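You operate a simulated robot arm through the tools that you are given. There is no shell and no other tool. Be economical: measure what you need, move in short steps, check, and stop when the job is done.

You run a simulated two-armed robot. Do the job below in one go: nothing can be reset, and whatever is moved stays where it is left.

Task
Hang the red and the green spanner on their pegs and put the silver bolt in the bolts drawer.
Fine: each over the patch of its colour; shut the drawer. Set down upright: silver bolt. Where these are worked on the way, their far stop is far enough and under half their travel is too little: bolts drawer.

It is judged by the outcome, as a careful person would: the job done as asked, and still so three seconds after it is handed in. It fails if anything else is knocked over, pushed out of place, dropped, spilled or broken.

Robot
Two 7-joint arms with two-finger parallel grippers on one trunk, on a base that drives. Base frame: it is fixed to the floor where the robot stands at the start and does not move with it; the origin is under the middle of the robot, x ahead of it, y to its left, z up; the surface under the hand at the start is at about z = 0.84. Lengths are in m, angles in degrees, forces in N, time in s.
The left shoulder is at the start at [0.089, 0.182, 0.991], the right one opposite. With the tool pointing down near the work surface each hand reaches from about 0.3 to 0.76 m from the robot's upright axis, wherever it stands, measured 20 degrees to its own side. Places, roughly: bolts drawer [0.5, -0.3, 0.6]; inside of the bolts drawer [0.6, -0.3, 0.6]; peg over the green patch [0.8, -0.8, 1.3]; peg over the red patch [0.8, -0.2, 1.3]; silver bolt (4x4x6 cm) [0.4, -0.5, 0.9]. Payload 3.91 kg a hand.
The TCP of each hand is the grasp point between the finger pads, 0.03 m short of the fingertips. In the tool frame z runs along the fingers and y along their closing line. The gripper opens to 0.11 m. The fingers are 0.02 m wide and 0.01 m thick; the gripper's body (0.048 by 0.112 m) begins 0.055 m behind the TCP.
Orientation is that of the tool frame in the base frame, as a unit quaternion [w, x, y, z]. With the fingers straight down and closing along the base's y, the tool's x points along the base's -x, its y along +y and its z along -z.

Tools
- The arms move only by the tool drive_tool. It takes "left_moves", "right_moves" or both (then of equal length, played together; a hand with none holds still); each is a list that holds one entry, the list of rows, each a list of 7 numbers: the closure, from 0 (fully open) to 1 (shut), then the shift along the base's x, y, z in m, then the turn, a rotation vector about the base's x, y, z in degrees. In form: [[[jaw, x, y, z, rx, ry, rz], ...]]. A call has 1 to 12 rows; each row shifts and turns the commanded pose from where the row before left it. Each row takes 0.2 s and may step no farther than 0.05 m and 8.6 degrees from the row before; otherwise, or with a gripper value out of range, the whole call is refused. Where a pose cannot be reached the arm comes as near as it can. A force on the tool above 90 N (or 10 N above the force at the start of the call, whichever is more), or a blocked arm, ends the call early, and 0.2 s more pass. The fingers move at their own pace (about 0.072 m/s each) and stop on an object; they squeeze with about 39 N. The grip force told is the motor's: it shows also when the fingers shut on nothing. Time passes only in rows, and 0.2 s behind the last, so rows that do not move let the fingers close. The reply holds the time, the measured pose of the TCP, the force on the tool along the base axes, the opening and the grip force, in the units named above and with some noise, with the torque about the TCP (base axes, N m) and any sound that the robot's microphone picked up.
- Cameras (640 x 400 px; columns grow to the right, rows downward): "scene" is now at [0.2302, -0.0522, 1.1723]; the picture's right is [-0.60, -0.80, 0.00], its down [-0.46, 0.35, -0.82] and it looks along [0.65, -0.49, -0.58] (base axes); focal length 214 px, centre (320, 200). "left" rides on the left gripper at [0.072, -0.017, -0.103] in its tool frame; the picture's right is [0.23, 0.97, 0.00], its down [-0.76, 0.18, -0.62] and it looks along [-0.61, 0.14, 0.78] (tool axes); focal length 222 px, centre (320, 200). "right" rides on the right gripper at [0.072, 0.017, -0.103] in its tool frame; the picture's right is [-0.23, 0.97, 0.00], its down [-0.76, -0.18, -0.62] and it looks along [-0.61, -0.14, 0.78] (tool axes); focal length 222 px, centre (320, 200). There is no depth. A picture from a camera that has moved, and an enlarged one, comes with that camera's place and axes in the base frame and with its lens.
- snapshot(camera): a new picture of that camera. No time passes.
- lift_body(by): slides the trunk up (or, below 0, down) by that many m; the arms and the scene camera ride with it, the base frame stays. It gives what a move gives, with no picture.
- roll_base(legs): drives the robot by 1 to 6 legs, each [ahead, left, turn to the left] in m, m and degrees, along the robot's own axes; the way and the turn of a leg run together, so that a leg with both is an arc; at most 1.5 m and 180 degrees a leg. The arms and the cameras ride along, it lands a little off, and it stops where it bumps. It gives what a move gives.
- aim_head(pan, tilt): turns the head with the scene camera to pan (to the left, within 80 degrees either way) and tilt (down, from -29 to 69), counted from straight ahead of the robot. It gives what a move gives.
- inspect(camera, box): a new picture of the part [left, top, right, bottom] of that camera's present view, enlarged. No time passes.
- close_job(): hands the job in; it is judged then, once.

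Work in short steps. Places have to be worked out from the pictures, the camera data and where the tool is seen: move nearer, look again, correct. Check each grasp and each placing, and mend what went wrong. You have 120 turns and 88 pictures in all, those below and enlarged ones among them. Open the grippers and draw the arms clear of the work before you hand the job in, unless the task says otherwise; then end with one line.

The tools are called after "Call:" as name(argument=value, ...) on one line, values as JSON. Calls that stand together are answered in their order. drive_tool: Moves the arms, as the interface text tells. Its arguments: {"type":"object","properties":{"left_moves":{"type":"array","items":{"type":"array","items":{"type":"array","items":{"type":"number"}}}},"right_moves":{"type":"array","items":{"type":"array","items":{"type":"array","items":{"type":"number"}}}}},"required":[]} The other tools are called the same way: lift_body (by) slides the trunk up or down; roll_base (legs) drives the base; aim_head (pan, tilt) turns the head that bears the scene camera; snapshot (camera) takes a picture; inspect (camera, box) takes an enlarged picture of a part of a camera's view; close_job () hands the job in.

At the start:

```text
t: 0.0
left_eef_pos: [0.4277, -0.0591, 0.9992]
left_orientation: [0.0, 0.0, 1.0, 0.0]
left_ft_force: [0.3, 0.3, -0.3]
left_wrist_torque: [-0.01, -0.01, -0.01]
left_grip_width: 0.1102
left_grip_force: 0.1
right_eef_pos: [0.4053, -0.4402, 1.0008]
right_orientation: [0.001, 0.0, 1.0, 0.001]
right_ft_force: [-0.6, -0.3, -0.8]
right_wrist_torque: [0.0, 0.01, 0.01]
right_grip_width: 0.1099
right_grip_force: 0.0
trunk travel left (down, up): [-0.25, 0.264]
robot x, y, heading: [-0.0004, 0.0003, -0.2]
head pan, tilt: [-36.8, 35.2]
```

scene: 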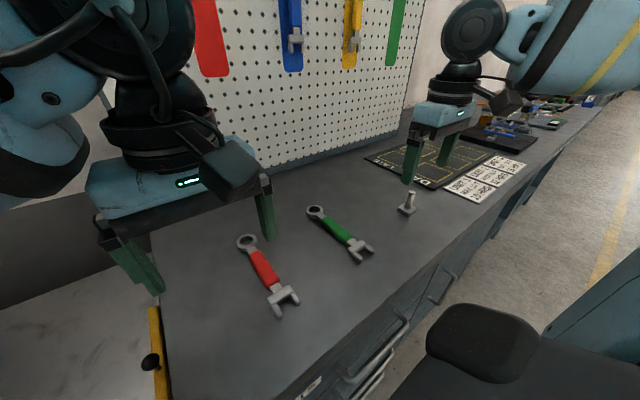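
right: 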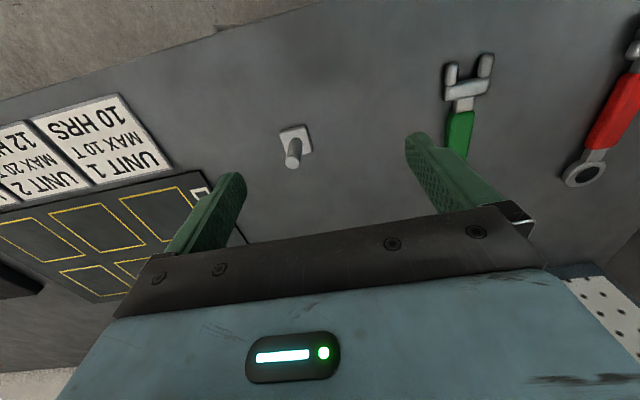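
left: 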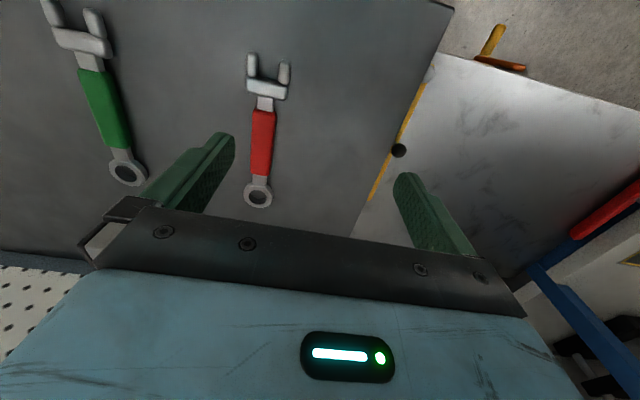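

The red and green spanners lie on the bench and the bolt stands near its front. I look up at the pegboard first to see the pegs.

Call:
aim_head(pan=-30, tilt=-5)

Call:
snapshot(camera="scene")

```text
t: 1.1
left_eef_pos: [0.4277, -0.0583, 1.0003]
left_orientation: [0.0, 0.0, 1.0, 0.0]
left_ft_force: [0.3, 0.0, 0.2]
left_wrist_torque: [0.03, 0.0, 0.0]
left_grip_width: 0.1099
left_grip_force: 0.0
right_eef_pos: [0.4047, -0.4407, 0.999]
right_orientation: [0.0, 0.0, 1.0, 0.0]
right_ft_force: [0.1, -0.1, -1.3]
right_wrist_torque: [-0.02, 0.0, 0.01]
right_grip_width: 0.1101
right_grip_force: 0.1
trunk travel left (down, up): [-0.25, 0.264]
robot x, y, heading: [-0.0022, 0.0005, 0.0]
head pan, tilt: [-30.0, -5.0]
```

```text
84 pictures are left
camera scene: at [0.2356, -0.0433, 1.2365], right [-0.5, -0.87, 0.0], down [0.07, -0.04, -1.0], along [0.86, -0.5, 0.09], focal length 214 px, centre (320, 200)
```

scene: 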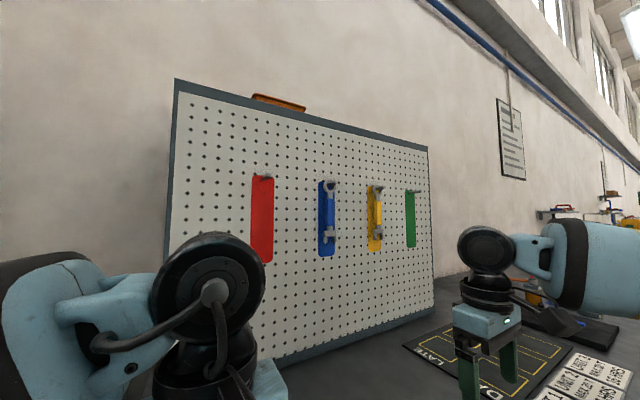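

Call:
inspect(camera="scene", box=[230, 150, 350, 270])

Call:
inspect(camera="scene", box=[350, 160, 440, 260])

```text
3.33 times, centred on (290, 210) of scene
camera zoom: at [0.2356, -0.0433, 1.2365], right [-0.5, -0.87, 0.0], down [0.07, -0.04, -1.0], along [0.86, -0.5, 0.09], focal length 715 px, centre (420, 167)
```

zoom: 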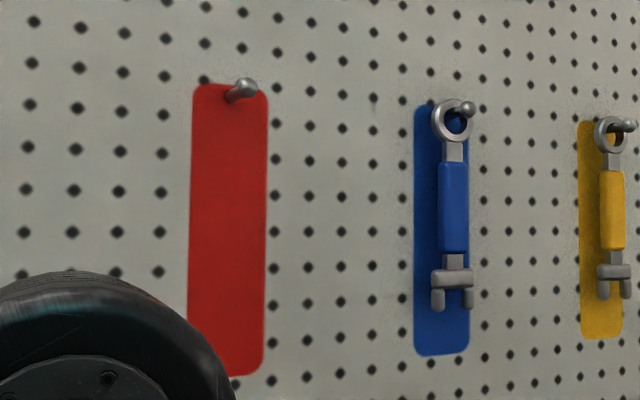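

```text
4.00 times, centred on (395, 210) of scene
camera zoom: at [0.2356, -0.0433, 1.2365], right [-0.5, -0.87, 0.0], down [0.07, -0.04, -1.0], along [0.86, -0.5, 0.09], focal length 858 px, centre (20, 160)
```

zoom: 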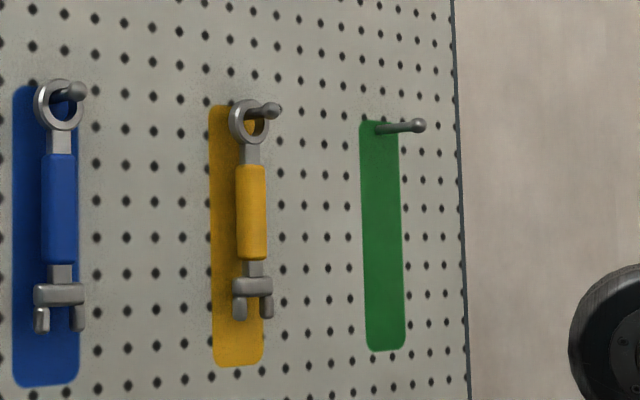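

Red peg is roughly at (0.75–0.8, −0.195, 1.34), green at (≈0.8, −0.79, 1.34). Now I look at the bench, drawer fronts and floor on the right.

Call:
aim_head(pan=-50, tilt=60)

Call:
snapshot(camera="scene")

Call:
aim_head(pan=-10, tilt=55)

Call:
snapshot(camera="scene")

```text
t: 2.4
left_eef_pos: [0.4284, -0.0588, 0.9997]
left_orientation: [0.001, 0.0, 1.0, 0.0]
left_ft_force: [-0.1, 1.2, 0.1]
left_wrist_torque: [-0.01, 0.03, -0.01]
left_grip_width: 0.1102
left_grip_force: 0.1
right_eef_pos: [0.4055, -0.4402, 1.001]
right_orientation: [0.001, 0.0, 1.0, 0.001]
right_ft_force: [1.0, 0.0, 0.0]
right_wrist_torque: [-0.02, -0.04, 0.04]
right_grip_width: 0.11
right_grip_force: 0.0
trunk travel left (down, up): [-0.25, 0.264]
robot x, y, heading: [-0.0013, 0.0045, -0.1]
head pan, tilt: [-50.0, 60.0]
```

```text
81 pictures are left
camera scene: at [0.2026, -0.0506, 1.1384], right [-0.77, -0.64, 0.0], down [-0.56, 0.66, -0.5], along [0.32, -0.38, -0.87], focal length 214 px, centre (320, 200)
```

scene: 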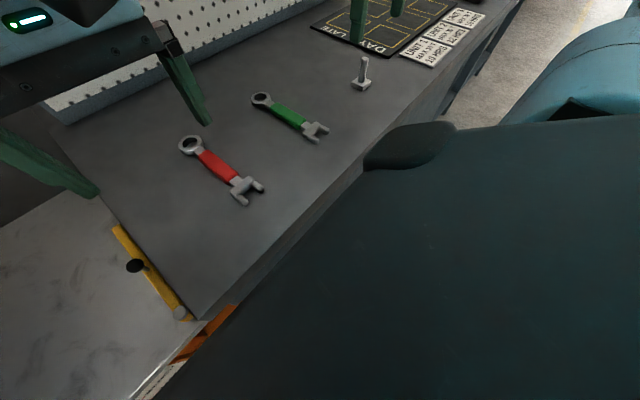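

```text
t: 3.5
left_eef_pos: [0.4278, -0.0591, 1.0]
left_orientation: [0.0, 0.0, 1.0, 0.001]
left_ft_force: [-0.3, 0.1, 0.0]
left_wrist_torque: [-0.01, 0.02, -0.03]
left_grip_width: 0.1096
left_grip_force: 0.1
right_eef_pos: [0.4045, -0.4406, 1.0009]
right_orientation: [0.0, 0.0, 1.0, 0.0]
right_ft_force: [-0.3, 1.2, -0.2]
right_wrist_torque: [0.03, -0.01, -0.01]
right_grip_width: 0.1102
right_grip_force: 0.0
trunk travel left (down, up): [-0.25, 0.264]
robot x, y, heading: [0.0021, 0.0008, 0.0]
head pan, tilt: [-10.0, 55.0]
```

```text
80 pictures are left
camera scene: at [0.2308, -0.0121, 1.1444], right [-0.17, -0.98, 0.0], down [-0.81, 0.14, -0.57], along [0.56, -0.1, -0.82], focal length 214 px, centre (320, 200)
```

scene: 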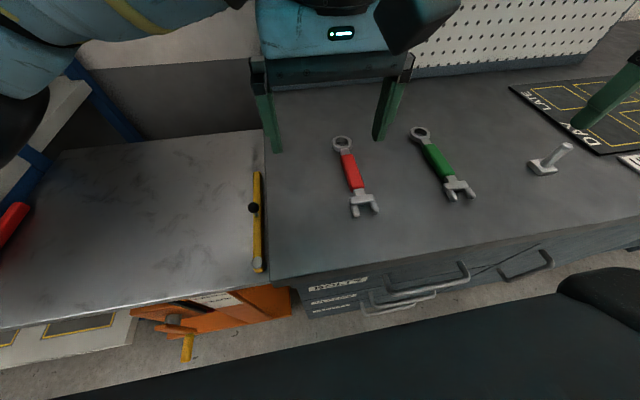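

I read the drawer labels.

Call:
inspect(camera="scene", box=[290, 240, 480, 330])

Call:
inspect(camera="scene", box=[320, 120, 500, 230])

```text
3.37 times, centred on (385, 285) of scene
camera zoom: at [0.2308, -0.0121, 1.1444], right [-0.17, -0.98, 0.0], down [-0.81, 0.14, -0.57], along [0.56, -0.1, -0.82], focal length 722 px, centre (101, -86)
```

zoom: 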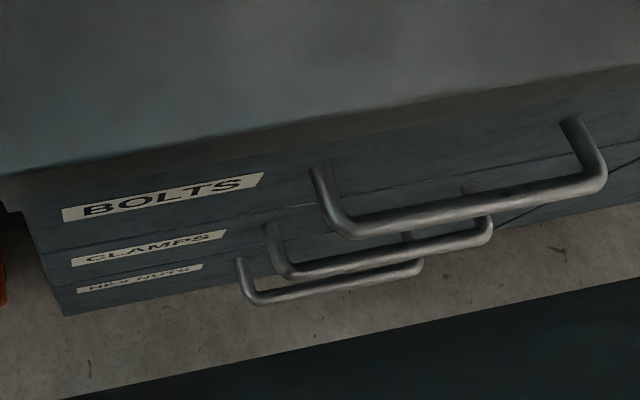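

```text
3.56 times, centred on (410, 175) of scene
camera zoom: at [0.2308, -0.0121, 1.1444], right [-0.17, -0.98, 0.0], down [-0.81, 0.14, -0.57], along [0.56, -0.1, -0.82], focal length 763 px, centre (0, 289)
```

zoom: 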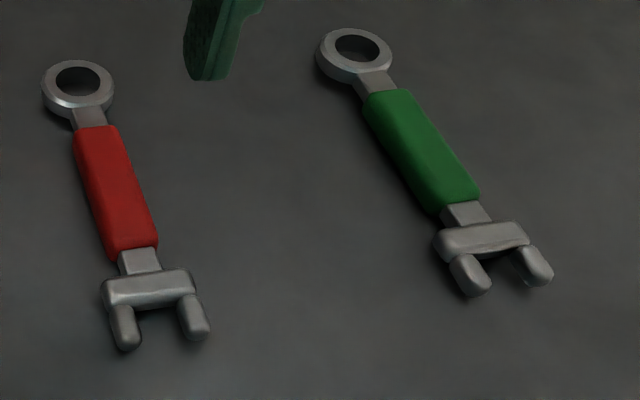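

Both spanners lie along x (ring ends away from me): red at y≈−0.115, green at y≈−0.288, handle centres at x≈0.48. I clear the left arm away and bring the right hand above the red handle.

Call:
drive_tool(right_moves=[[[0.4, 0.0094, 0.0406, 0, 0, 0, 0], [0.4, 0.0094, 0.0406, 0, 0, 0, 0], [0.4, 0.0094, 0.0406, 0, 0, 0, 0], [0.4, 0.0094, 0.0406, 0, 0, 0, 0], [0.4, 0.0094, 0.0406, 0, 0, 0, 0], [0.4, 0.0094, 0.0406, 0, 0, 0, 0], [0.4, 0.0094, 0.0406, 0, 0, 0, 0], [0.4, 0.0094, 0.0406, 0, 0, 0, 0]]], left_moves=[[[0, -0.008, 0.035, 0.012, 0, 0, 0], [0, -0.008, 0.035, 0.012, 0, 0, 0], [0, -0.008, 0.035, 0.012, 0, 0, 0], [0, -0.008, 0.035, 0.012, 0, 0, 0], [0, -0.008, 0.035, 0.012, 0, 0, 0], [0, -0.008, 0.035, 0.012, 0, 0, 0], [0, -0.008, 0.035, 0.012, 0, 0, 0], [0, -0.008, 0.035, 0.012, 0, 0, 0]]])

Call:
snapshot(camera="right")

Call:
snapshot(camera="scene")

```text
t: 5.3
left_eef_pos: [0.3625, 0.2223, 1.0976]
left_orientation: [0.001, 0.001, 1.0, 0.0]
left_ft_force: [0.5, -1.0, -0.2]
left_wrist_torque: [-0.02, 0.01, 0.01]
left_grip_width: 0.1097
left_grip_force: 0.1
right_eef_pos: [0.4762, -0.1344, 1.0022]
right_orientation: [0.002, 0.002, 1.0, -0.001]
right_ft_force: [-0.6, -0.2, -0.3]
right_wrist_torque: [-0.03, 0.01, -0.01]
right_grip_width: 0.0662
right_grip_force: 0.0
right hand out of reach, approached as far as the arm can: row 8
trunk travel left (down, up): [-0.25, 0.264]
robot x, y, heading: [0.0008, -0.0009, -0.2]
head pan, tilt: [-10.0, 55.0]
```

```text
77 pictures are left
camera right: at [0.4037, -0.1183, 1.1042], right [0.23, 0.97, 0.0], down [0.76, -0.18, 0.63], along [0.61, -0.14, -0.78], focal length 222 px, centre (320, 200)
```

right: 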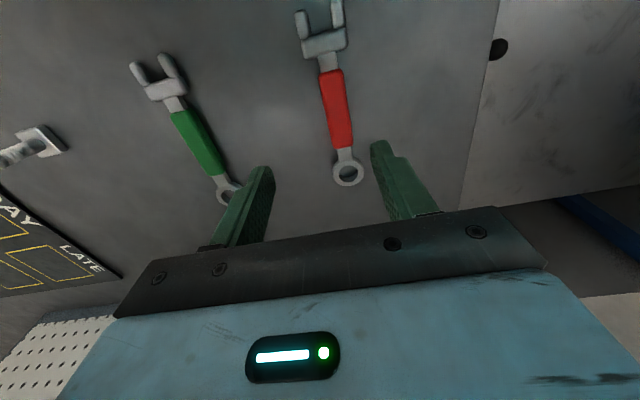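

```text
76 pictures are left
camera scene: at [0.2306, -0.0114, 1.1446], right [-0.17, -0.98, 0.0], down [-0.81, 0.14, -0.58], along [0.57, -0.1, -0.82], focal length 214 px, centre (320, 200)
```

scene: 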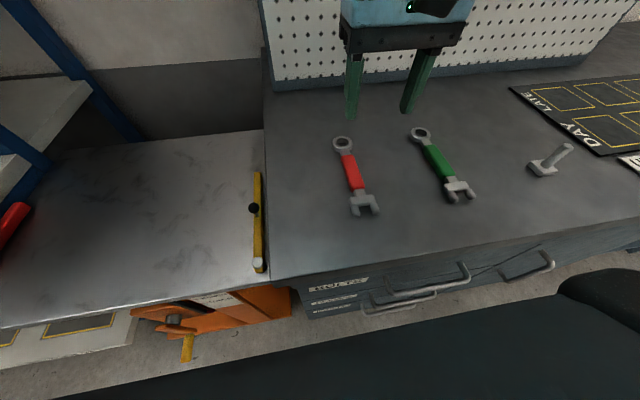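

The right arm cannot reach far enough across, so I'll take red with the left hand: shift the right hand back and drive the base 0.16 m to the right.

Call:
drive_tool(right_moves=[[[0.4, 0, -0.04, 0, 0, 0, 0], [0.4, 0, -0.04, 0, 0, 0, 0], [0.4, 0, -0.04, 0, 0, 0, 0], [0.4, 0, -0.04, 0, 0, 0, 0], [0.4, -0.01, -0.04, 0.02, 0, 0, 0]]])

Call:
roll_base(legs=[[0, -0.16, 0]])

Call:
snapshot(camera="left")

```text
t: 6.5
left_eef_pos: [0.3615, 0.2203, 1.097]
left_orientation: [0.0, 0.0, 1.0, -0.001]
left_ft_force: [0.1, 0.6, 0.8]
left_wrist_torque: [0.0, -0.03, 0.02]
left_grip_width: 0.11
left_grip_force: 0.0
right_eef_pos: [0.4612, -0.3379, 1.0228]
right_orientation: [0.0, -0.001, 1.0, 0.002]
right_ft_force: [-0.9, -0.3, -0.1]
right_wrist_torque: [0.04, -0.06, 0.0]
right_grip_width: 0.066
right_grip_force: 0.0
trunk travel left (down, up): [-0.25, 0.264]
robot x, y, heading: [0.0022, -0.0024, 0.2]
head pan, tilt: [-10.0, 55.0]
```

```text
t: 8.5
left_eef_pos: [0.3637, 0.0644, 1.0962]
left_orientation: [0.0, 0.0, 1.0, 0.0]
left_ft_force: [-0.6, 0.3, 0.2]
left_wrist_torque: [0.02, 0.01, 0.03]
left_grip_width: 0.1099
left_grip_force: 0.0
right_eef_pos: [0.4611, -0.4935, 1.0225]
right_orientation: [0.001, 0.0, 1.0, 0.001]
right_ft_force: [0.6, 0.6, 0.2]
right_wrist_torque: [-0.01, 0.01, -0.02]
right_grip_width: 0.066
right_grip_force: 0.0
trunk travel left (down, up): [-0.25, 0.264]
robot x, y, heading: [0.0053, -0.1626, -0.2]
head pan, tilt: [-10.0, 55.0]
```

```text
75 pictures are left
camera left: at [0.292, 0.0452, 1.1995], right [-0.23, 0.97, 0.0], down [0.76, 0.18, 0.62], along [0.61, 0.14, -0.78], focal length 222 px, centre (320, 200)
```

left: 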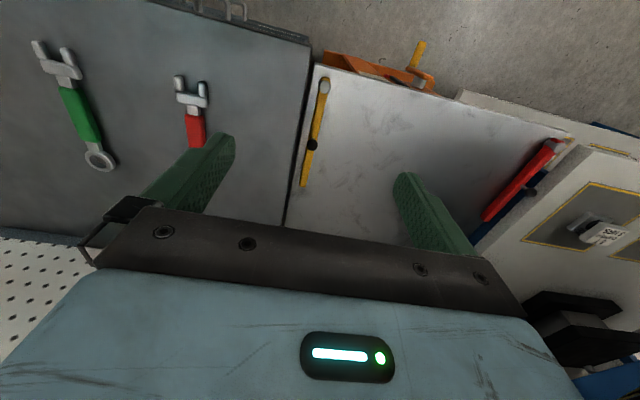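

Move the left hand above the red handle.

Call:
drive_tool(left_moves=[[[0.3, 0.0195, -0.03, -0.02, 0, 0, 0], [0.3, 0.0195, -0.03, -0.02, 0, 0, 0], [0.3, 0.0195, -0.03, -0.025, 0, 0, 0], [0.3, 0.0195, -0.03, -0.025, 0, 0, 0], [0.3, 0.0195, -0.03, -0.025, 0, 0, 0], [0.3, 0.0195, -0.03, -0.025, 0, 0, 0]]])

Call:
snapshot(camera="left")

Call:
snapshot(camera="scene")

```text
t: 9.9
left_eef_pos: [0.4842, -0.116, 0.9557]
left_orientation: [0.0, 0.0, 1.0, 0.0]
left_ft_force: [0.1, -0.2, -0.6]
left_wrist_torque: [0.0, -0.01, 0.0]
left_grip_width: 0.0769
left_grip_force: 0.1
right_eef_pos: [0.4626, -0.4954, 1.0225]
right_orientation: [0.0, 0.0, 1.0, 0.0]
right_ft_force: [0.3, -0.4, 0.1]
right_wrist_torque: [0.01, -0.01, 0.0]
right_grip_width: 0.0661
right_grip_force: 0.0
trunk travel left (down, up): [-0.25, 0.264]
robot x, y, heading: [0.0002, -0.1571, -0.2]
head pan, tilt: [-10.0, 55.0]
```

```text
74 pictures are left
camera left: at [0.413, -0.1347, 1.0591], right [-0.23, 0.97, 0.0], down [0.76, 0.18, 0.62], along [0.61, 0.14, -0.78], focal length 222 px, centre (320, 200)
```

left: 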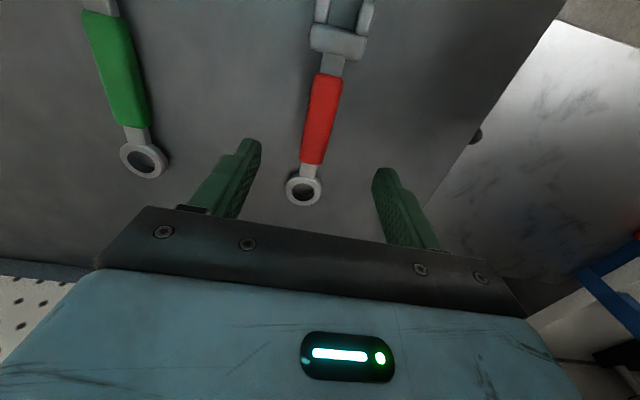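

```text
73 pictures are left
camera scene: at [0.2312, -0.1703, 1.1443], right [-0.17, -0.98, 0.0], down [-0.81, 0.14, -0.57], along [0.56, -0.1, -0.82], focal length 214 px, centre (320, 200)
```

scene: 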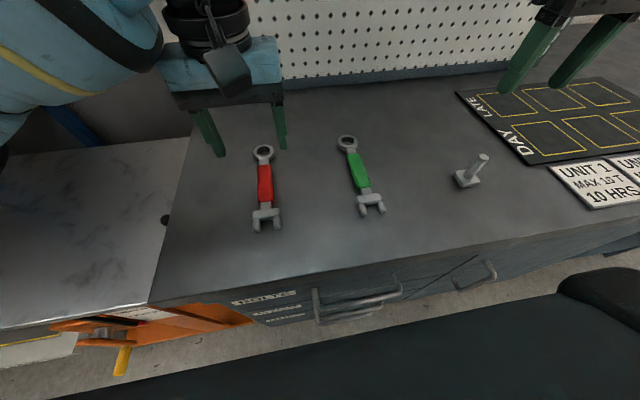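

Handle centre is about (0.485, −0.12). I descend so that the fingertips are just above the bench, then close.

Call:
drive_tool(left_moves=[[[0.3, 0.0, -0.004, -0.03, 0, 0, 0], [0.3, 0, 0, -0.03, 0, 0, 0], [0.3, 0, 0, -0.021, 0, 0, 0], [0.3, 0, 0, 0, 0, 0, 0]]])

Call:
snapshot(camera="left")

```text
t: 10.9
left_eef_pos: [0.4807, -0.121, 0.8751]
left_orientation: [-0.001, 0.0, 1.0, 0.0]
left_ft_force: [0.3, -0.3, 0.2]
left_wrist_torque: [0.01, 0.02, 0.01]
left_grip_width: 0.0769
left_grip_force: 0.2
right_eef_pos: [0.4621, -0.4939, 1.0227]
right_orientation: [0.001, -0.001, 1.0, 0.0]
right_ft_force: [-0.6, 0.1, 0.7]
right_wrist_torque: [0.0, 0.0, 0.0]
right_grip_width: 0.0658
right_grip_force: 0.0
trunk travel left (down, up): [-0.25, 0.264]
robot x, y, heading: [0.0046, -0.1577, -0.0]
head pan, tilt: [-10.0, 55.0]
```

```text
72 pictures are left
camera left: at [0.4093, -0.1388, 0.978], right [-0.23, 0.97, 0.0], down [0.76, 0.18, 0.62], along [0.61, 0.14, -0.78], focal length 222 px, centre (320, 200)
```

left: 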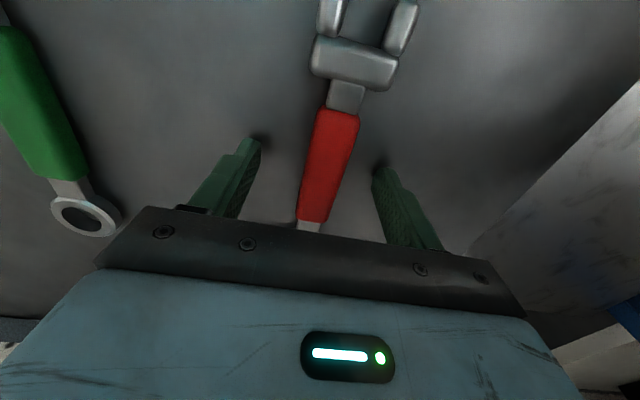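

Fingers straddle the handle. Close.

Call:
drive_tool(left_moves=[[[1, 0, 0, 0, 0, 0, 0], [1, 0, 0, 0, 0, 0, 0], [1, 0, 0, 0, 0, 0, 0], [1, 0, 0, 0, 0, 0, 0]]])

Call:
drive_tool(left_moves=[[[1, 0, 0, 0.03, 0, 0, 0], [1, 0, 0, 0.04, 0, 0, 0], [1, 0, 0, 0.04, 0, 0, 0], [1, 0, 0, 0.04, 0, 0, 0]]])

Call:
snapshot(camera="left")

```text
t: 11.9
left_eef_pos: [0.481, -0.1198, 0.8747]
left_orientation: [0.0, -0.001, 1.0, 0.0]
left_ft_force: [-0.4, 0.2, -1.1]
left_wrist_torque: [0.04, -0.03, 0.0]
left_grip_width: 0.0253
left_grip_force: 38.7
right_eef_pos: [0.4632, -0.493, 1.0233]
right_orientation: [0.0, 0.0, 1.0, -0.001]
right_ft_force: [0.3, 0.2, -0.7]
right_wrist_torque: [0.02, 0.02, 0.01]
right_grip_width: 0.0661
right_grip_force: 0.0
trunk travel left (down, up): [-0.25, 0.264]
robot x, y, heading: [-0.0005, -0.1566, -0.1]
head pan, tilt: [-10.0, 55.0]
```

```text
t: 12.9
left_eef_pos: [0.4808, -0.1222, 1.0243]
left_orientation: [0.0, 0.0, 1.0, 0.0]
left_ft_force: [-0.7, 0.7, -1.8]
left_wrist_torque: [0.0, -0.03, 0.01]
left_grip_width: 0.0255
left_grip_force: 39.3
right_eef_pos: [0.4624, -0.4945, 1.0226]
right_orientation: [0.001, 0.0, 1.0, 0.001]
right_ft_force: [0.0, -0.8, -0.4]
right_wrist_torque: [0.0, -0.01, -0.04]
right_grip_width: 0.0661
right_grip_force: 0.0
trunk travel left (down, up): [-0.25, 0.264]
robot x, y, heading: [0.0018, -0.1613, 0.2]
head pan, tilt: [-10.0, 55.0]
```

```text
71 pictures are left
camera left: at [0.4087, -0.1403, 1.1288], right [-0.23, 0.97, 0.0], down [0.76, 0.18, 0.62], along [0.61, 0.14, -0.78], focal length 222 px, centre (320, 200)
```

left: 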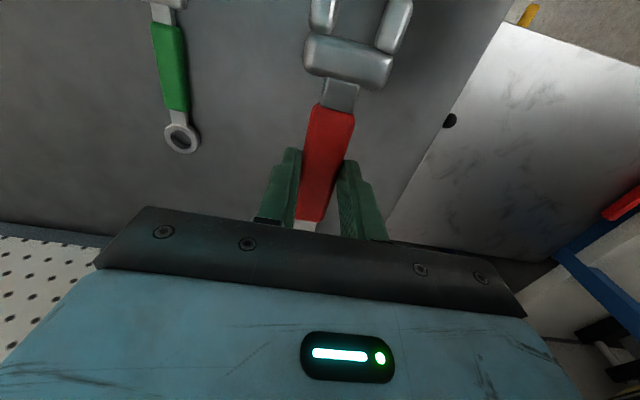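

Red is held firmly. Raise the trunk 0.2 m and pitch the hand so the fingers point at the board (ring goes up).

Call:
lift_body(by=0.2)

Call:
drive_tool(left_moves=[[[1, 0, 0, 0, 0, -8.2, 0], [1, 0, 0, 0, 0, -8.2, 0], [1, 0, 0, 0, 0, -8.2, 0], [1, 0, 0, 0, 0, -8.2, 0], [1, 0, 0, 0, 0, -8.2, 0], [1, 0, 0, 0, 0, -8.2, 0], [1, 0, 0, 0, 0, -8.2, 0], [1, 0, 0, 0, 0, -8.2, 0], [1, 0, 0, 0, 0, -8.2, 0], [1, 0, 0, 0, 0, -8.2, 0], [1, 0, 0, 0, 0, -8.0, 0]]])

Call:
aim_head(pan=0, tilt=15)

Call:
snapshot(camera="scene")

Call:
snapshot(camera="left")

```text
t: 15.1
left_eef_pos: [0.482, -0.1188, 1.2254]
left_orientation: [-0.001, -0.001, 1.0, 0.001]
left_ft_force: [-0.3, 0.0, -1.9]
left_wrist_torque: [0.0, -0.02, 0.02]
left_grip_width: 0.0253
left_grip_force: 38.8
right_eef_pos: [0.4642, -0.4938, 1.22]
right_orientation: [-0.001, 0.0, 1.0, -0.001]
right_ft_force: [-0.3, -0.6, -0.4]
right_wrist_torque: [-0.01, -0.01, 0.04]
right_grip_width: 0.066
right_grip_force: 0.1
trunk travel left (down, up): [-0.45, 0.064]
robot x, y, heading: [0.0018, -0.1546, 0.2]
head pan, tilt: [-10.0, 55.0]
```

```text
t: 17.5
left_eef_pos: [0.4809, -0.1185, 1.2254]
left_orientation: [0.707, -0.001, 0.707, 0.0]
left_ft_force: [-0.6, 0.3, -1.7]
left_wrist_torque: [0.02, 0.06, 0.01]
left_grip_width: 0.0253
left_grip_force: 39.4
right_eef_pos: [0.4622, -0.4951, 1.2228]
right_orientation: [-0.001, 0.0, 1.0, 0.0]
right_ft_force: [-0.7, 0.8, 0.4]
right_wrist_torque: [-0.02, 0.01, -0.02]
right_grip_width: 0.0659
right_grip_force: 0.1
trunk travel left (down, up): [-0.45, 0.064]
robot x, y, heading: [-0.0027, -0.1586, -0.2]
head pan, tilt: [-10.0, 55.0]
```

```text
t: 18.6
left_eef_pos: [0.4803, -0.1207, 1.2247]
left_orientation: [0.706, -0.001, 0.708, 0.0]
left_ft_force: [0.4, 0.8, -2.7]
left_wrist_torque: [-0.02, 0.02, 0.03]
left_grip_width: 0.0252
left_grip_force: 39.3
right_eef_pos: [0.4626, -0.4942, 1.2228]
right_orientation: [0.001, -0.001, 1.0, 0.0]
right_ft_force: [-0.8, 0.2, -0.8]
right_wrist_torque: [0.0, 0.03, 0.02]
right_grip_width: 0.0662
right_grip_force: 0.2
trunk travel left (down, up): [-0.45, 0.064]
robot x, y, heading: [0.0015, -0.1579, 0.1]
head pan, tilt: [0.0, 15.0]
```

```text
70 pictures are left
camera scene: at [0.1784, -0.1573, 1.4202], right [0.0, -1.0, 0.0], down [-0.26, 0.0, -0.97], along [0.97, 0.0, -0.26], focal length 214 px, centre (320, 200)
```

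scene: 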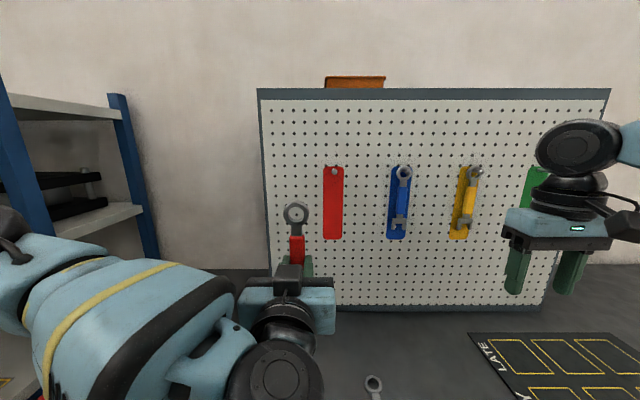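

```text
69 pictures are left
camera left: at [0.3783, -0.1383, 1.1526], right [0.0, 0.97, -0.23], down [-0.62, 0.18, 0.76], along [0.78, 0.14, 0.61], focal length 222 px, centre (320, 200)
```

left: 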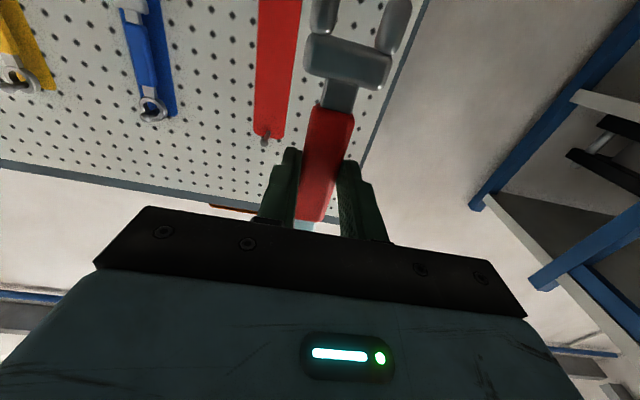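

The spanner is upright with its ring on top. I zoom on ring and peg in both views to triangulate.

Call:
inspect(camera="scene", box=[270, 150, 370, 250])

Call:
inspect(camera="left", box=[230, 100, 310, 180])

```text
4.00 times, centred on (320, 200) of scene
camera zoom: at [0.1784, -0.1573, 1.4202], right [0.0, -1.0, 0.0], down [-0.26, 0.0, -0.97], along [0.97, 0.0, -0.26], focal length 858 px, centre (320, 200)
```

zoom: 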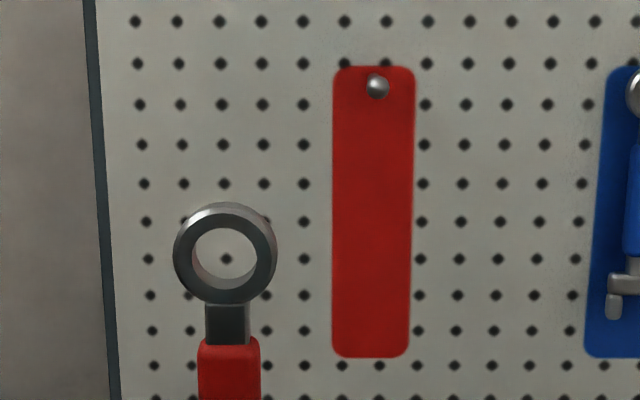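

```text
5.00 times, centred on (270, 140) of left
camera zoom: at [0.3783, -0.1383, 1.1526], right [0.0, 0.97, -0.23], down [-0.62, 0.18, 0.76], along [0.78, 0.14, 0.61], focal length 1111 px, centre (570, 500)
```

zoom: 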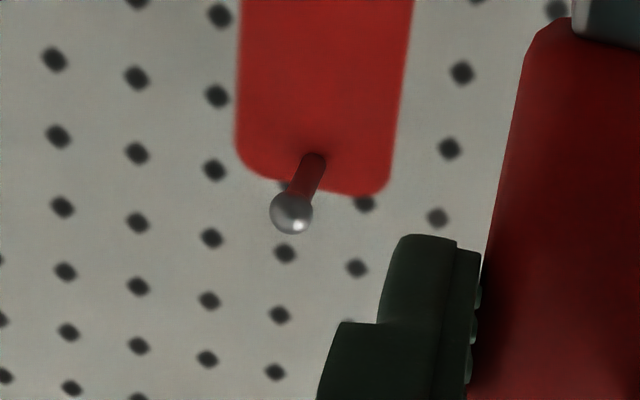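

Ball tip of the peg ≈ (0.760, −0.197, 1.344), board ≈ x 0.80; ring centre ≈ TCP + (0.025, 0, 0.084). Move to just short of the peg, then recheck.

Call:
drive_tool(left_moves=[[[1, 0.02, -0.0155, 0.0072, 0, 0, 0], [1, 0.03, -0.0155, 0.0072, 0, 0, 0], [1, 0.03, -0.0155, 0.0072, 0, 0, 0], [1, 0.03, -0.0155, 0.0072, 0, 0, 0], [1, 0.03, -0.0155, 0.0072, 0, 0, 0], [1, 0.03, 0, 0, 0, 0, 0], [1, 0.03, 0, 0, 0, 0, 0], [1, 0.01, 0, 0, 0, 0, 0], [1, 0, 0, 0, 0, 0, 0]]])

Call:
inspect(camera="scene", box=[280, 140, 380, 240])

Call:
snapshot(camera="left")

```text
t: 20.6
left_eef_pos: [0.6911, -0.1984, 1.2608]
left_orientation: [0.707, 0.0, 0.707, 0.0]
left_ft_force: [0.5, 0.0, -2.0]
left_wrist_torque: [-0.03, 0.01, 0.01]
left_grip_width: 0.0255
left_grip_force: 38.9
right_eef_pos: [0.463, -0.4941, 1.2224]
right_orientation: [0.001, -0.001, 1.0, 0.0]
right_ft_force: [0.0, -0.5, -0.2]
right_wrist_torque: [0.0, -0.04, 0.01]
right_grip_width: 0.0659
right_grip_force: 0.1
trunk travel left (down, up): [-0.45, 0.064]
robot x, y, heading: [0.0003, -0.1573, -0.2]
head pan, tilt: [0.0, 15.0]
```

```text
4.00 times, centred on (330, 190) of scene
camera zoom: at [0.1784, -0.1572, 1.4203], right [0.0, -1.0, 0.0], down [-0.26, 0.0, -0.97], along [0.97, 0.0, -0.26], focal length 858 px, centre (280, 240)
```

zoom: 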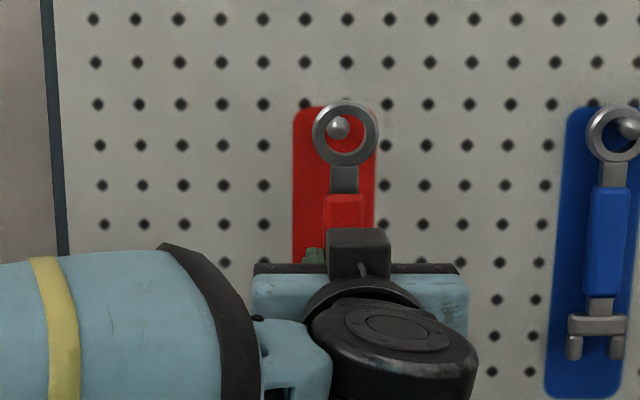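

```text
65 pictures are left
camera left: at [0.5891, -0.2171, 1.1882], right [0.0, 0.97, -0.23], down [-0.62, 0.18, 0.76], along [0.78, 0.14, 0.61], focal length 222 px, centre (320, 200)
```

left: 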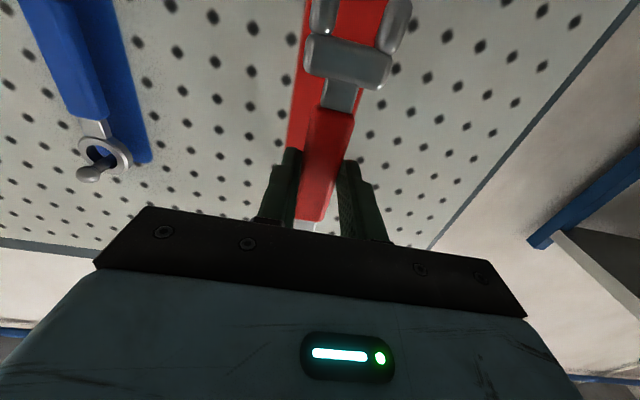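

Ring and ball are aligned within 2 mm. I nudge and advance onto the peg slowly.

Call:
drive_tool(left_moves=[[[1, 0, 0.0015, -0.0015, 0, 0, 0], [1, 0.01, 0, 0, 0, 0, 0], [1, 0.01, 0, 0, 0, 0, 0], [1, 0.01, 0, 0, 0, 0, 0], [1, 0.01, 0, 0, 0, 0, 0], [1, 0.01, 0, 0, 0, 0, 0], [1, 0.01, 0, 0, 0, 0, 0]]])

Call:
inspect(camera="scene", box=[280, 140, 380, 240])

```text
t: 22.2
left_eef_pos: [0.7515, -0.1957, 1.2599]
left_orientation: [0.706, 0.0, 0.708, -0.001]
left_ft_force: [0.2, -0.2, -1.6]
left_wrist_torque: [0.03, 0.07, 0.0]
left_grip_width: 0.0254
left_grip_force: 38.9
right_eef_pos: [0.464, -0.4946, 1.2225]
right_orientation: [0.0, -0.001, 1.0, 0.0]
right_ft_force: [-0.2, -0.2, -0.6]
right_wrist_torque: [0.03, 0.0, 0.01]
right_grip_width: 0.066
right_grip_force: 0.0
trunk travel left (down, up): [-0.45, 0.064]
robot x, y, heading: [0.0008, -0.1577, 0.2]
head pan, tilt: [0.0, 15.0]
```

```text
4.00 times, centred on (330, 190) of scene
camera zoom: at [0.1787, -0.1573, 1.4203], right [0.0, -1.0, 0.0], down [-0.26, 0.0, -0.97], along [0.97, 0.0, -0.26], focal length 858 px, centre (280, 240)
```

zoom: 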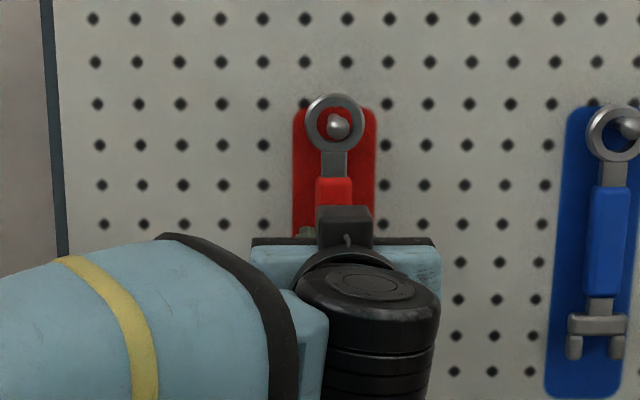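

The ball is through the ring. Advance a bit more, then lower until the ring rests on the peg.

Call:
drive_tool(left_moves=[[[1, 0.008, -0.001, 0, 0, 0, 0], [1, 0, 0, -0.003, 0, 0, 0], [1, 0, 0, -0.003, 0, 0, 0], [1, 0, 0, -0.002, 0, 0, 0], [1, 0, 0, 0, 0, 0, 0]]])

Call:
inspect(camera="scene", box=[280, 140, 380, 240])

```text
t: 23.4
left_eef_pos: [0.7593, -0.1978, 1.2516]
left_orientation: [0.707, -0.001, 0.707, 0.001]
left_ft_force: [0.2, 0.7, -2.1]
left_wrist_torque: [-0.04, 0.09, -0.03]
left_grip_width: 0.0253
left_grip_force: 39.2
right_eef_pos: [0.4623, -0.4938, 1.2226]
right_orientation: [0.001, 0.001, 1.0, 0.0]
right_ft_force: [0.0, -0.4, 0.2]
right_wrist_torque: [-0.02, -0.04, -0.01]
right_grip_width: 0.066
right_grip_force: 0.0
trunk travel left (down, up): [-0.45, 0.064]
robot x, y, heading: [0.0016, -0.152, -0.3]
head pan, tilt: [0.0, 15.0]
```

```text
4.00 times, centred on (330, 190) of scene
camera zoom: at [0.1784, -0.1572, 1.4203], right [0.0, -1.0, 0.0], down [-0.26, 0.0, -0.97], along [0.97, 0.0, -0.26], focal length 858 px, centre (280, 240)
```

zoom: 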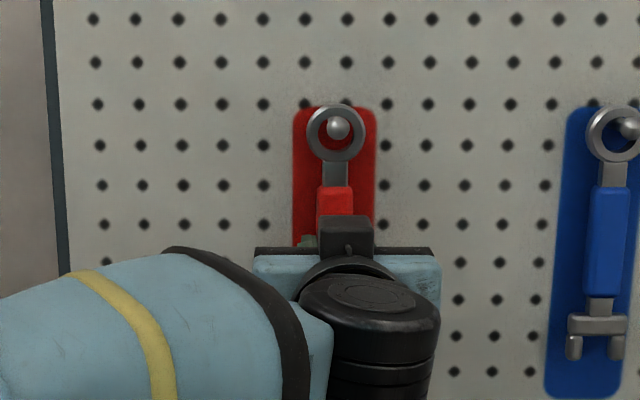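

Nearly resting; lower a hair more and release gently.

Call:
drive_tool(left_moves=[[[1, 0, 0, -0.002, 0, 0, 0], [1, 0, 0, 0, 0, 0, 0], [0.6, 0, 0, 0, 0, 0, 0], [0.5, 0, 0, 0, 0, 0, 0], [0.5, 0, 0, 0, 0, 0, 0]]])

Call:
inspect(camera="scene", box=[280, 140, 380, 240])

Call:
snapshot(camera="left")

```text
t: 24.6
left_eef_pos: [0.7579, -0.1968, 1.2496]
left_orientation: [0.707, -0.001, 0.707, 0.0]
left_ft_force: [-0.4, -0.5, 0.5]
left_wrist_torque: [-0.01, 0.01, 0.0]
left_grip_width: 0.0551
left_grip_force: 0.0
right_eef_pos: [0.4633, -0.4941, 1.2232]
right_orientation: [0.001, -0.001, 1.0, 0.0]
right_ft_force: [0.6, -0.4, -0.1]
right_wrist_torque: [0.0, -0.01, -0.01]
right_grip_width: 0.0661
right_grip_force: 0.1
trunk travel left (down, up): [-0.45, 0.064]
robot x, y, heading: [0.0002, -0.1592, 0.2]
head pan, tilt: [0.0, 15.0]
```

```text
4.00 times, centred on (330, 190) of scene
camera zoom: at [0.1782, -0.1572, 1.4204], right [0.0, -1.0, 0.0], down [-0.26, 0.0, -0.97], along [0.97, 0.0, -0.26], focal length 858 px, centre (280, 240)
```

zoom: 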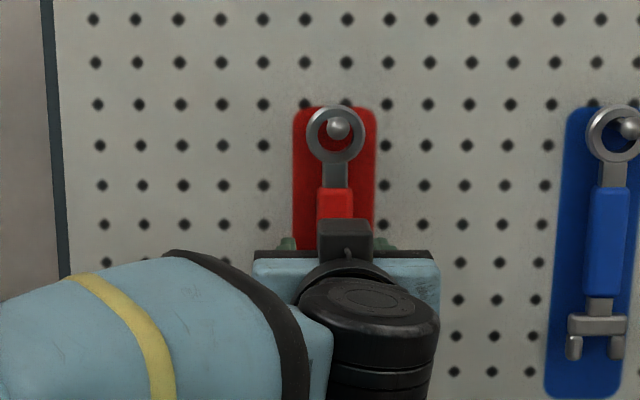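

```text
61 pictures are left
camera left: at [0.6559, -0.2154, 1.1773], right [0.0, 0.97, -0.23], down [-0.62, 0.18, 0.76], along [0.78, 0.14, 0.61], focal length 222 px, centre (320, 200)
```

left: 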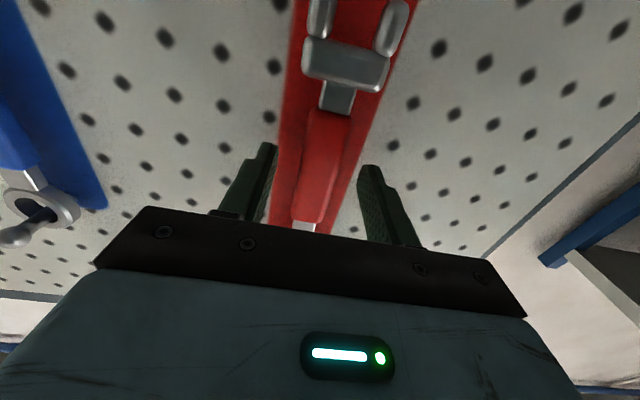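

Red hangs on its own. Retract the left hand straight back, then pitch it down again.

Call:
drive_tool(left_moves=[[[0.5, -0.02, 0, 0, 0, 0, 0], [0.5, -0.04, 0, 0, 0, 0, 0], [0.5, -0.04, 0, 0, 0, 0, 0], [0.5, -0.04, 0, 0, 0, 0, 0], [0.5, -0.04, 0, 0, 0, 0, 0], [0.5, -0.04, 0.02, 0, 0, 0, 0], [0.5, -0.04, 0.02, 0, 0, 0, 0], [0.5, -0.04, 0.02, 0, 0, 0, 0], [0.5, -0.02, 0.04, 0, 0, 0, 0], [0.5, 0, 0.04, 0, 0, 0, 0]]])

Call:
drive_tool(left_moves=[[[0.5, 0, 0.02, 0, 0, 8.2, 0], [0.5, 0, 0.02, 0, 0, 8.2, 0], [0.5, 0, 0.02, 0, 0, 8.2, 0], [0.5, 0, 0, 0, 0, 8.2, 0], [0.5, 0, 0, 0, 0, 8.2, 0], [0.5, 0, 0, 0, 0, 8.2, 0], [0.5, 0, 0, 0, 0, 8.2, 0], [0.5, 0, 0, 0, 0, 8.2, 0], [0.5, 0, 0, 0, 0, 8.2, 0], [0.5, 0, 0, 0, 0, 8.2, 0], [0.5, 0, 0, 0, 0, 8, 0]]])

Call:
lift_body(by=-0.2)

Call:
aim_head(pan=-10, tilt=40)

Call:
snapshot(camera="scene")

```text
t: 26.8
left_eef_pos: [0.4369, -0.0547, 1.25]
left_orientation: [0.707, -0.001, 0.707, 0.0]
left_ft_force: [0.3, 0.6, 0.0]
left_wrist_torque: [0.0, -0.03, -0.01]
left_grip_width: 0.0551
left_grip_force: 0.1
right_eef_pos: [0.4633, -0.4933, 1.2242]
right_orientation: [0.001, -0.001, 1.0, 0.0]
right_ft_force: [0.3, 0.2, 0.2]
right_wrist_torque: [0.0, 0.01, 0.0]
right_grip_width: 0.0661
right_grip_force: 0.1
trunk travel left (down, up): [-0.45, 0.064]
robot x, y, heading: [-0.0037, -0.1598, -0.1]
head pan, tilt: [0.0, 15.0]
```

```text
t: 29.2
left_eef_pos: [0.4388, 0.0026, 1.2507]
left_orientation: [-0.001, 0.0, 1.0, 0.0]
left_ft_force: [0.0, -0.2, 0.2]
left_wrist_torque: [-0.04, 0.03, -0.01]
left_grip_width: 0.055
left_grip_force: 0.1
right_eef_pos: [0.4637, -0.4951, 1.2224]
right_orientation: [0.002, 0.0, 1.0, 0.0]
right_ft_force: [0.0, 0.5, 0.2]
right_wrist_torque: [0.02, 0.0, 0.03]
right_grip_width: 0.0662
right_grip_force: 0.0
trunk travel left (down, up): [-0.45, 0.064]
robot x, y, heading: [0.0039, -0.157, -0.3]
head pan, tilt: [0.0, 15.0]
```

```text
t: 31.3
left_eef_pos: [0.4378, 0.0033, 1.049]
left_orientation: [0.0, 0.001, 1.0, 0.001]
left_ft_force: [-0.2, -0.3, 0.4]
left_wrist_torque: [0.01, 0.0, 0.01]
left_grip_width: 0.0551
left_grip_force: 0.1
right_eef_pos: [0.4617, -0.4923, 1.0225]
right_orientation: [0.001, 0.0, 1.0, 0.0]
right_ft_force: [-0.1, -0.5, 0.1]
right_wrist_torque: [0.0, -0.02, 0.05]
right_grip_width: 0.066
right_grip_force: 0.1
trunk travel left (down, up): [-0.25, 0.264]
robot x, y, heading: [0.0036, -0.1529, -0.3]
head pan, tilt: [0.0, 15.0]
```

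```text
t: 32.2
left_eef_pos: [0.4381, 0.0029, 1.0484]
left_orientation: [0.0, -0.001, 1.0, 0.0]
left_ft_force: [-0.2, 0.7, 0.6]
left_wrist_torque: [0.0, -0.02, 0.0]
left_grip_width: 0.0549
left_grip_force: 0.1
right_eef_pos: [0.4633, -0.4947, 1.0222]
right_orientation: [0.001, 0.0, 1.0, 0.0]
right_ft_force: [-0.5, 0.8, -0.8]
right_wrist_torque: [-0.02, 0.01, 0.04]
right_grip_width: 0.066
right_grip_force: 0.1
trunk travel left (down, up): [-0.25, 0.264]
robot x, y, heading: [-0.0004, -0.1546, 0.2]
head pan, tilt: [-10.0, 40.0]
```

```text
60 pictures are left
camera scene: at [0.2435, -0.172, 1.1651], right [-0.17, -0.98, 0.0], down [-0.63, 0.11, -0.77], along [0.76, -0.13, -0.64], focal length 214 px, centre (320, 200)
```

scene: 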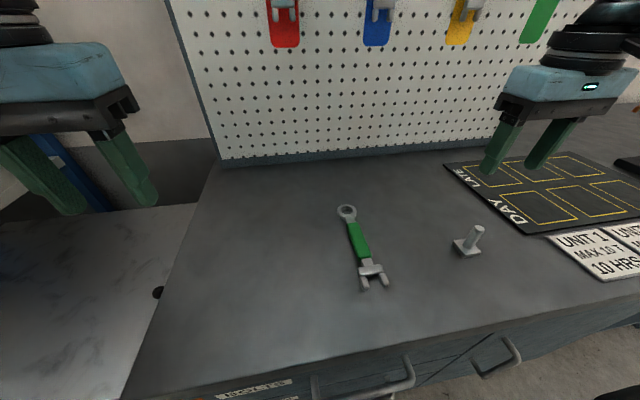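

Red is hanging, green remains at (≈0.483, −0.288). Bring the right hand above it.

Call:
drive_tool(right_moves=[[[0.3, 0.0033, 0.0345, 0, 0, 0, 0], [0.3, 0.0033, 0.0345, 0, 0, 0, 0], [0.3, 0.0033, 0.0345, 0, 0, 0, 0], [0.3, 0.0033, 0.0345, -0.022, 0, 0, 0], [0.3, 0.0033, 0.0345, -0.022, 0, 0, 0], [0.3, 0.0033, 0.0345, -0.022, 0, 0, 0]]])

Call:
snapshot(camera="right")

```text
t: 33.6
left_eef_pos: [0.4401, 0.0038, 1.0487]
left_orientation: [-0.001, -0.001, 1.0, 0.0]
left_ft_force: [0.0, -0.5, -0.8]
left_wrist_torque: [0.01, -0.01, 0.04]
left_grip_width: 0.0549
left_grip_force: 0.1
right_eef_pos: [0.4862, -0.289, 0.9554]
right_orientation: [0.001, 0.002, 1.0, -0.001]
right_ft_force: [0.1, -0.5, 0.4]
right_wrist_torque: [0.01, 0.05, 0.02]
right_grip_width: 0.0772
right_grip_force: 0.1
trunk travel left (down, up): [-0.25, 0.264]
robot x, y, heading: [-0.0043, -0.152, -0.0]
head pan, tilt: [-10.0, 40.0]
```

```text
59 pictures are left
camera right: at [0.4134, -0.2721, 1.059], right [0.23, 0.97, 0.0], down [0.76, -0.18, 0.62], along [0.61, -0.14, -0.78], focal length 222 px, centre (320, 200)
```

right: 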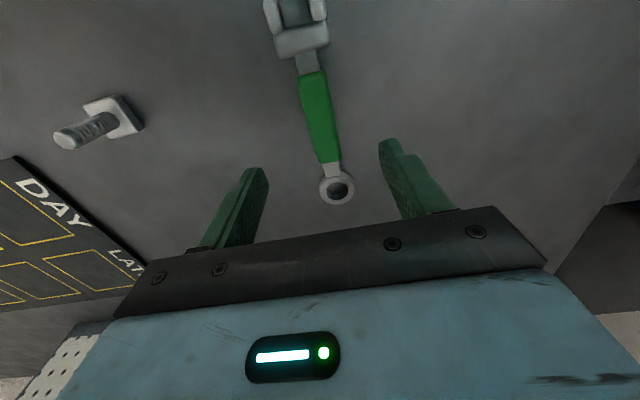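

Green handle centre ≈ (0.483, −0.2855). Descend and grasp.

Call:
drive_tool(right_moves=[[[0.3, -0.003, 0.003, -0.03, 0, 0, 0], [0.3, 0, 0, -0.03, 0, 0, 0], [0.3, 0, 0, -0.0205, 0, 0, 0], [0.3, 0, 0, 0, 0, 0, 0], [1, 0, 0, 0, 0, 0, 0], [1, 0, 0, 0, 0, 0, 0], [1, 0, 0, 0, 0, 0, 0], [1, 0, 0, 0, 0, 0, 0]]])

Call:
drive_tool(right_moves=[[[1, 0, 0, 0.03, 0, 0, 0], [1, 0, 0, 0.04, 0, 0, 0], [1, 0, 0, 0.04, 0, 0, 0], [1, 0, 0, 0.04, 0, 0, 0]]])

Call:
snapshot(camera="right")

```text
t: 35.4
left_eef_pos: [0.4389, 0.004, 1.0505]
left_orientation: [-0.001, 0.0, 1.0, 0.0]
left_ft_force: [0.2, -0.3, 0.5]
left_wrist_torque: [-0.04, 0.02, 0.0]
left_grip_width: 0.0549
left_grip_force: 0.1
right_eef_pos: [0.48, -0.2843, 0.8765]
right_orientation: [0.0, -0.002, 1.0, 0.0]
right_ft_force: [0.1, -0.4, 0.2]
right_wrist_torque: [-0.03, -0.02, -0.01]
right_grip_width: 0.0256
right_grip_force: 38.8
trunk travel left (down, up): [-0.25, 0.264]
robot x, y, heading: [-0.0031, -0.159, 0.1]
head pan, tilt: [-10.0, 40.0]
```

```text
t: 36.4
left_eef_pos: [0.4384, 0.0029, 1.0496]
left_orientation: [0.0, 0.0, 1.0, -0.001]
left_ft_force: [-0.5, 0.3, -0.6]
left_wrist_torque: [0.03, 0.02, 0.03]
left_grip_width: 0.055
left_grip_force: 0.1
right_eef_pos: [0.485, -0.2943, 0.9899]
right_orientation: [0.001, -0.001, 1.0, 0.001]
right_ft_force: [0.3, -0.6, -2.5]
right_wrist_torque: [0.03, 0.02, -0.02]
right_grip_width: 0.0253
right_grip_force: 39.2
right hand out of reach, approached as far as the arm can: row 3, 4
trunk travel left (down, up): [-0.25, 0.264]
robot x, y, heading: [0.0009, -0.1572, -0.0]
head pan, tilt: [-10.0, 40.0]
```

```text
58 pictures are left
camera right: at [0.4126, -0.2782, 1.093], right [0.23, 0.97, 0.0], down [0.76, -0.18, 0.62], along [0.61, -0.14, -0.78], focal length 222 px, centre (320, 200)
```

right: 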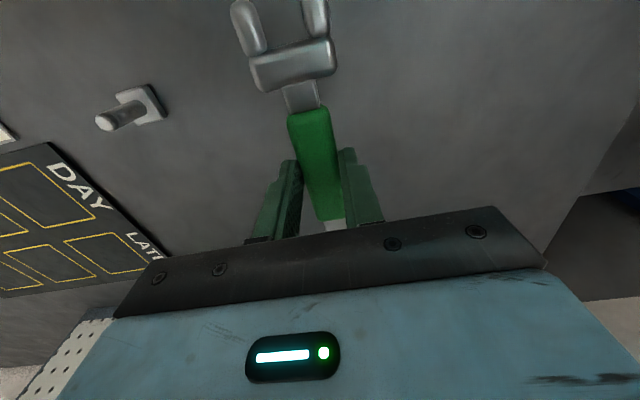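

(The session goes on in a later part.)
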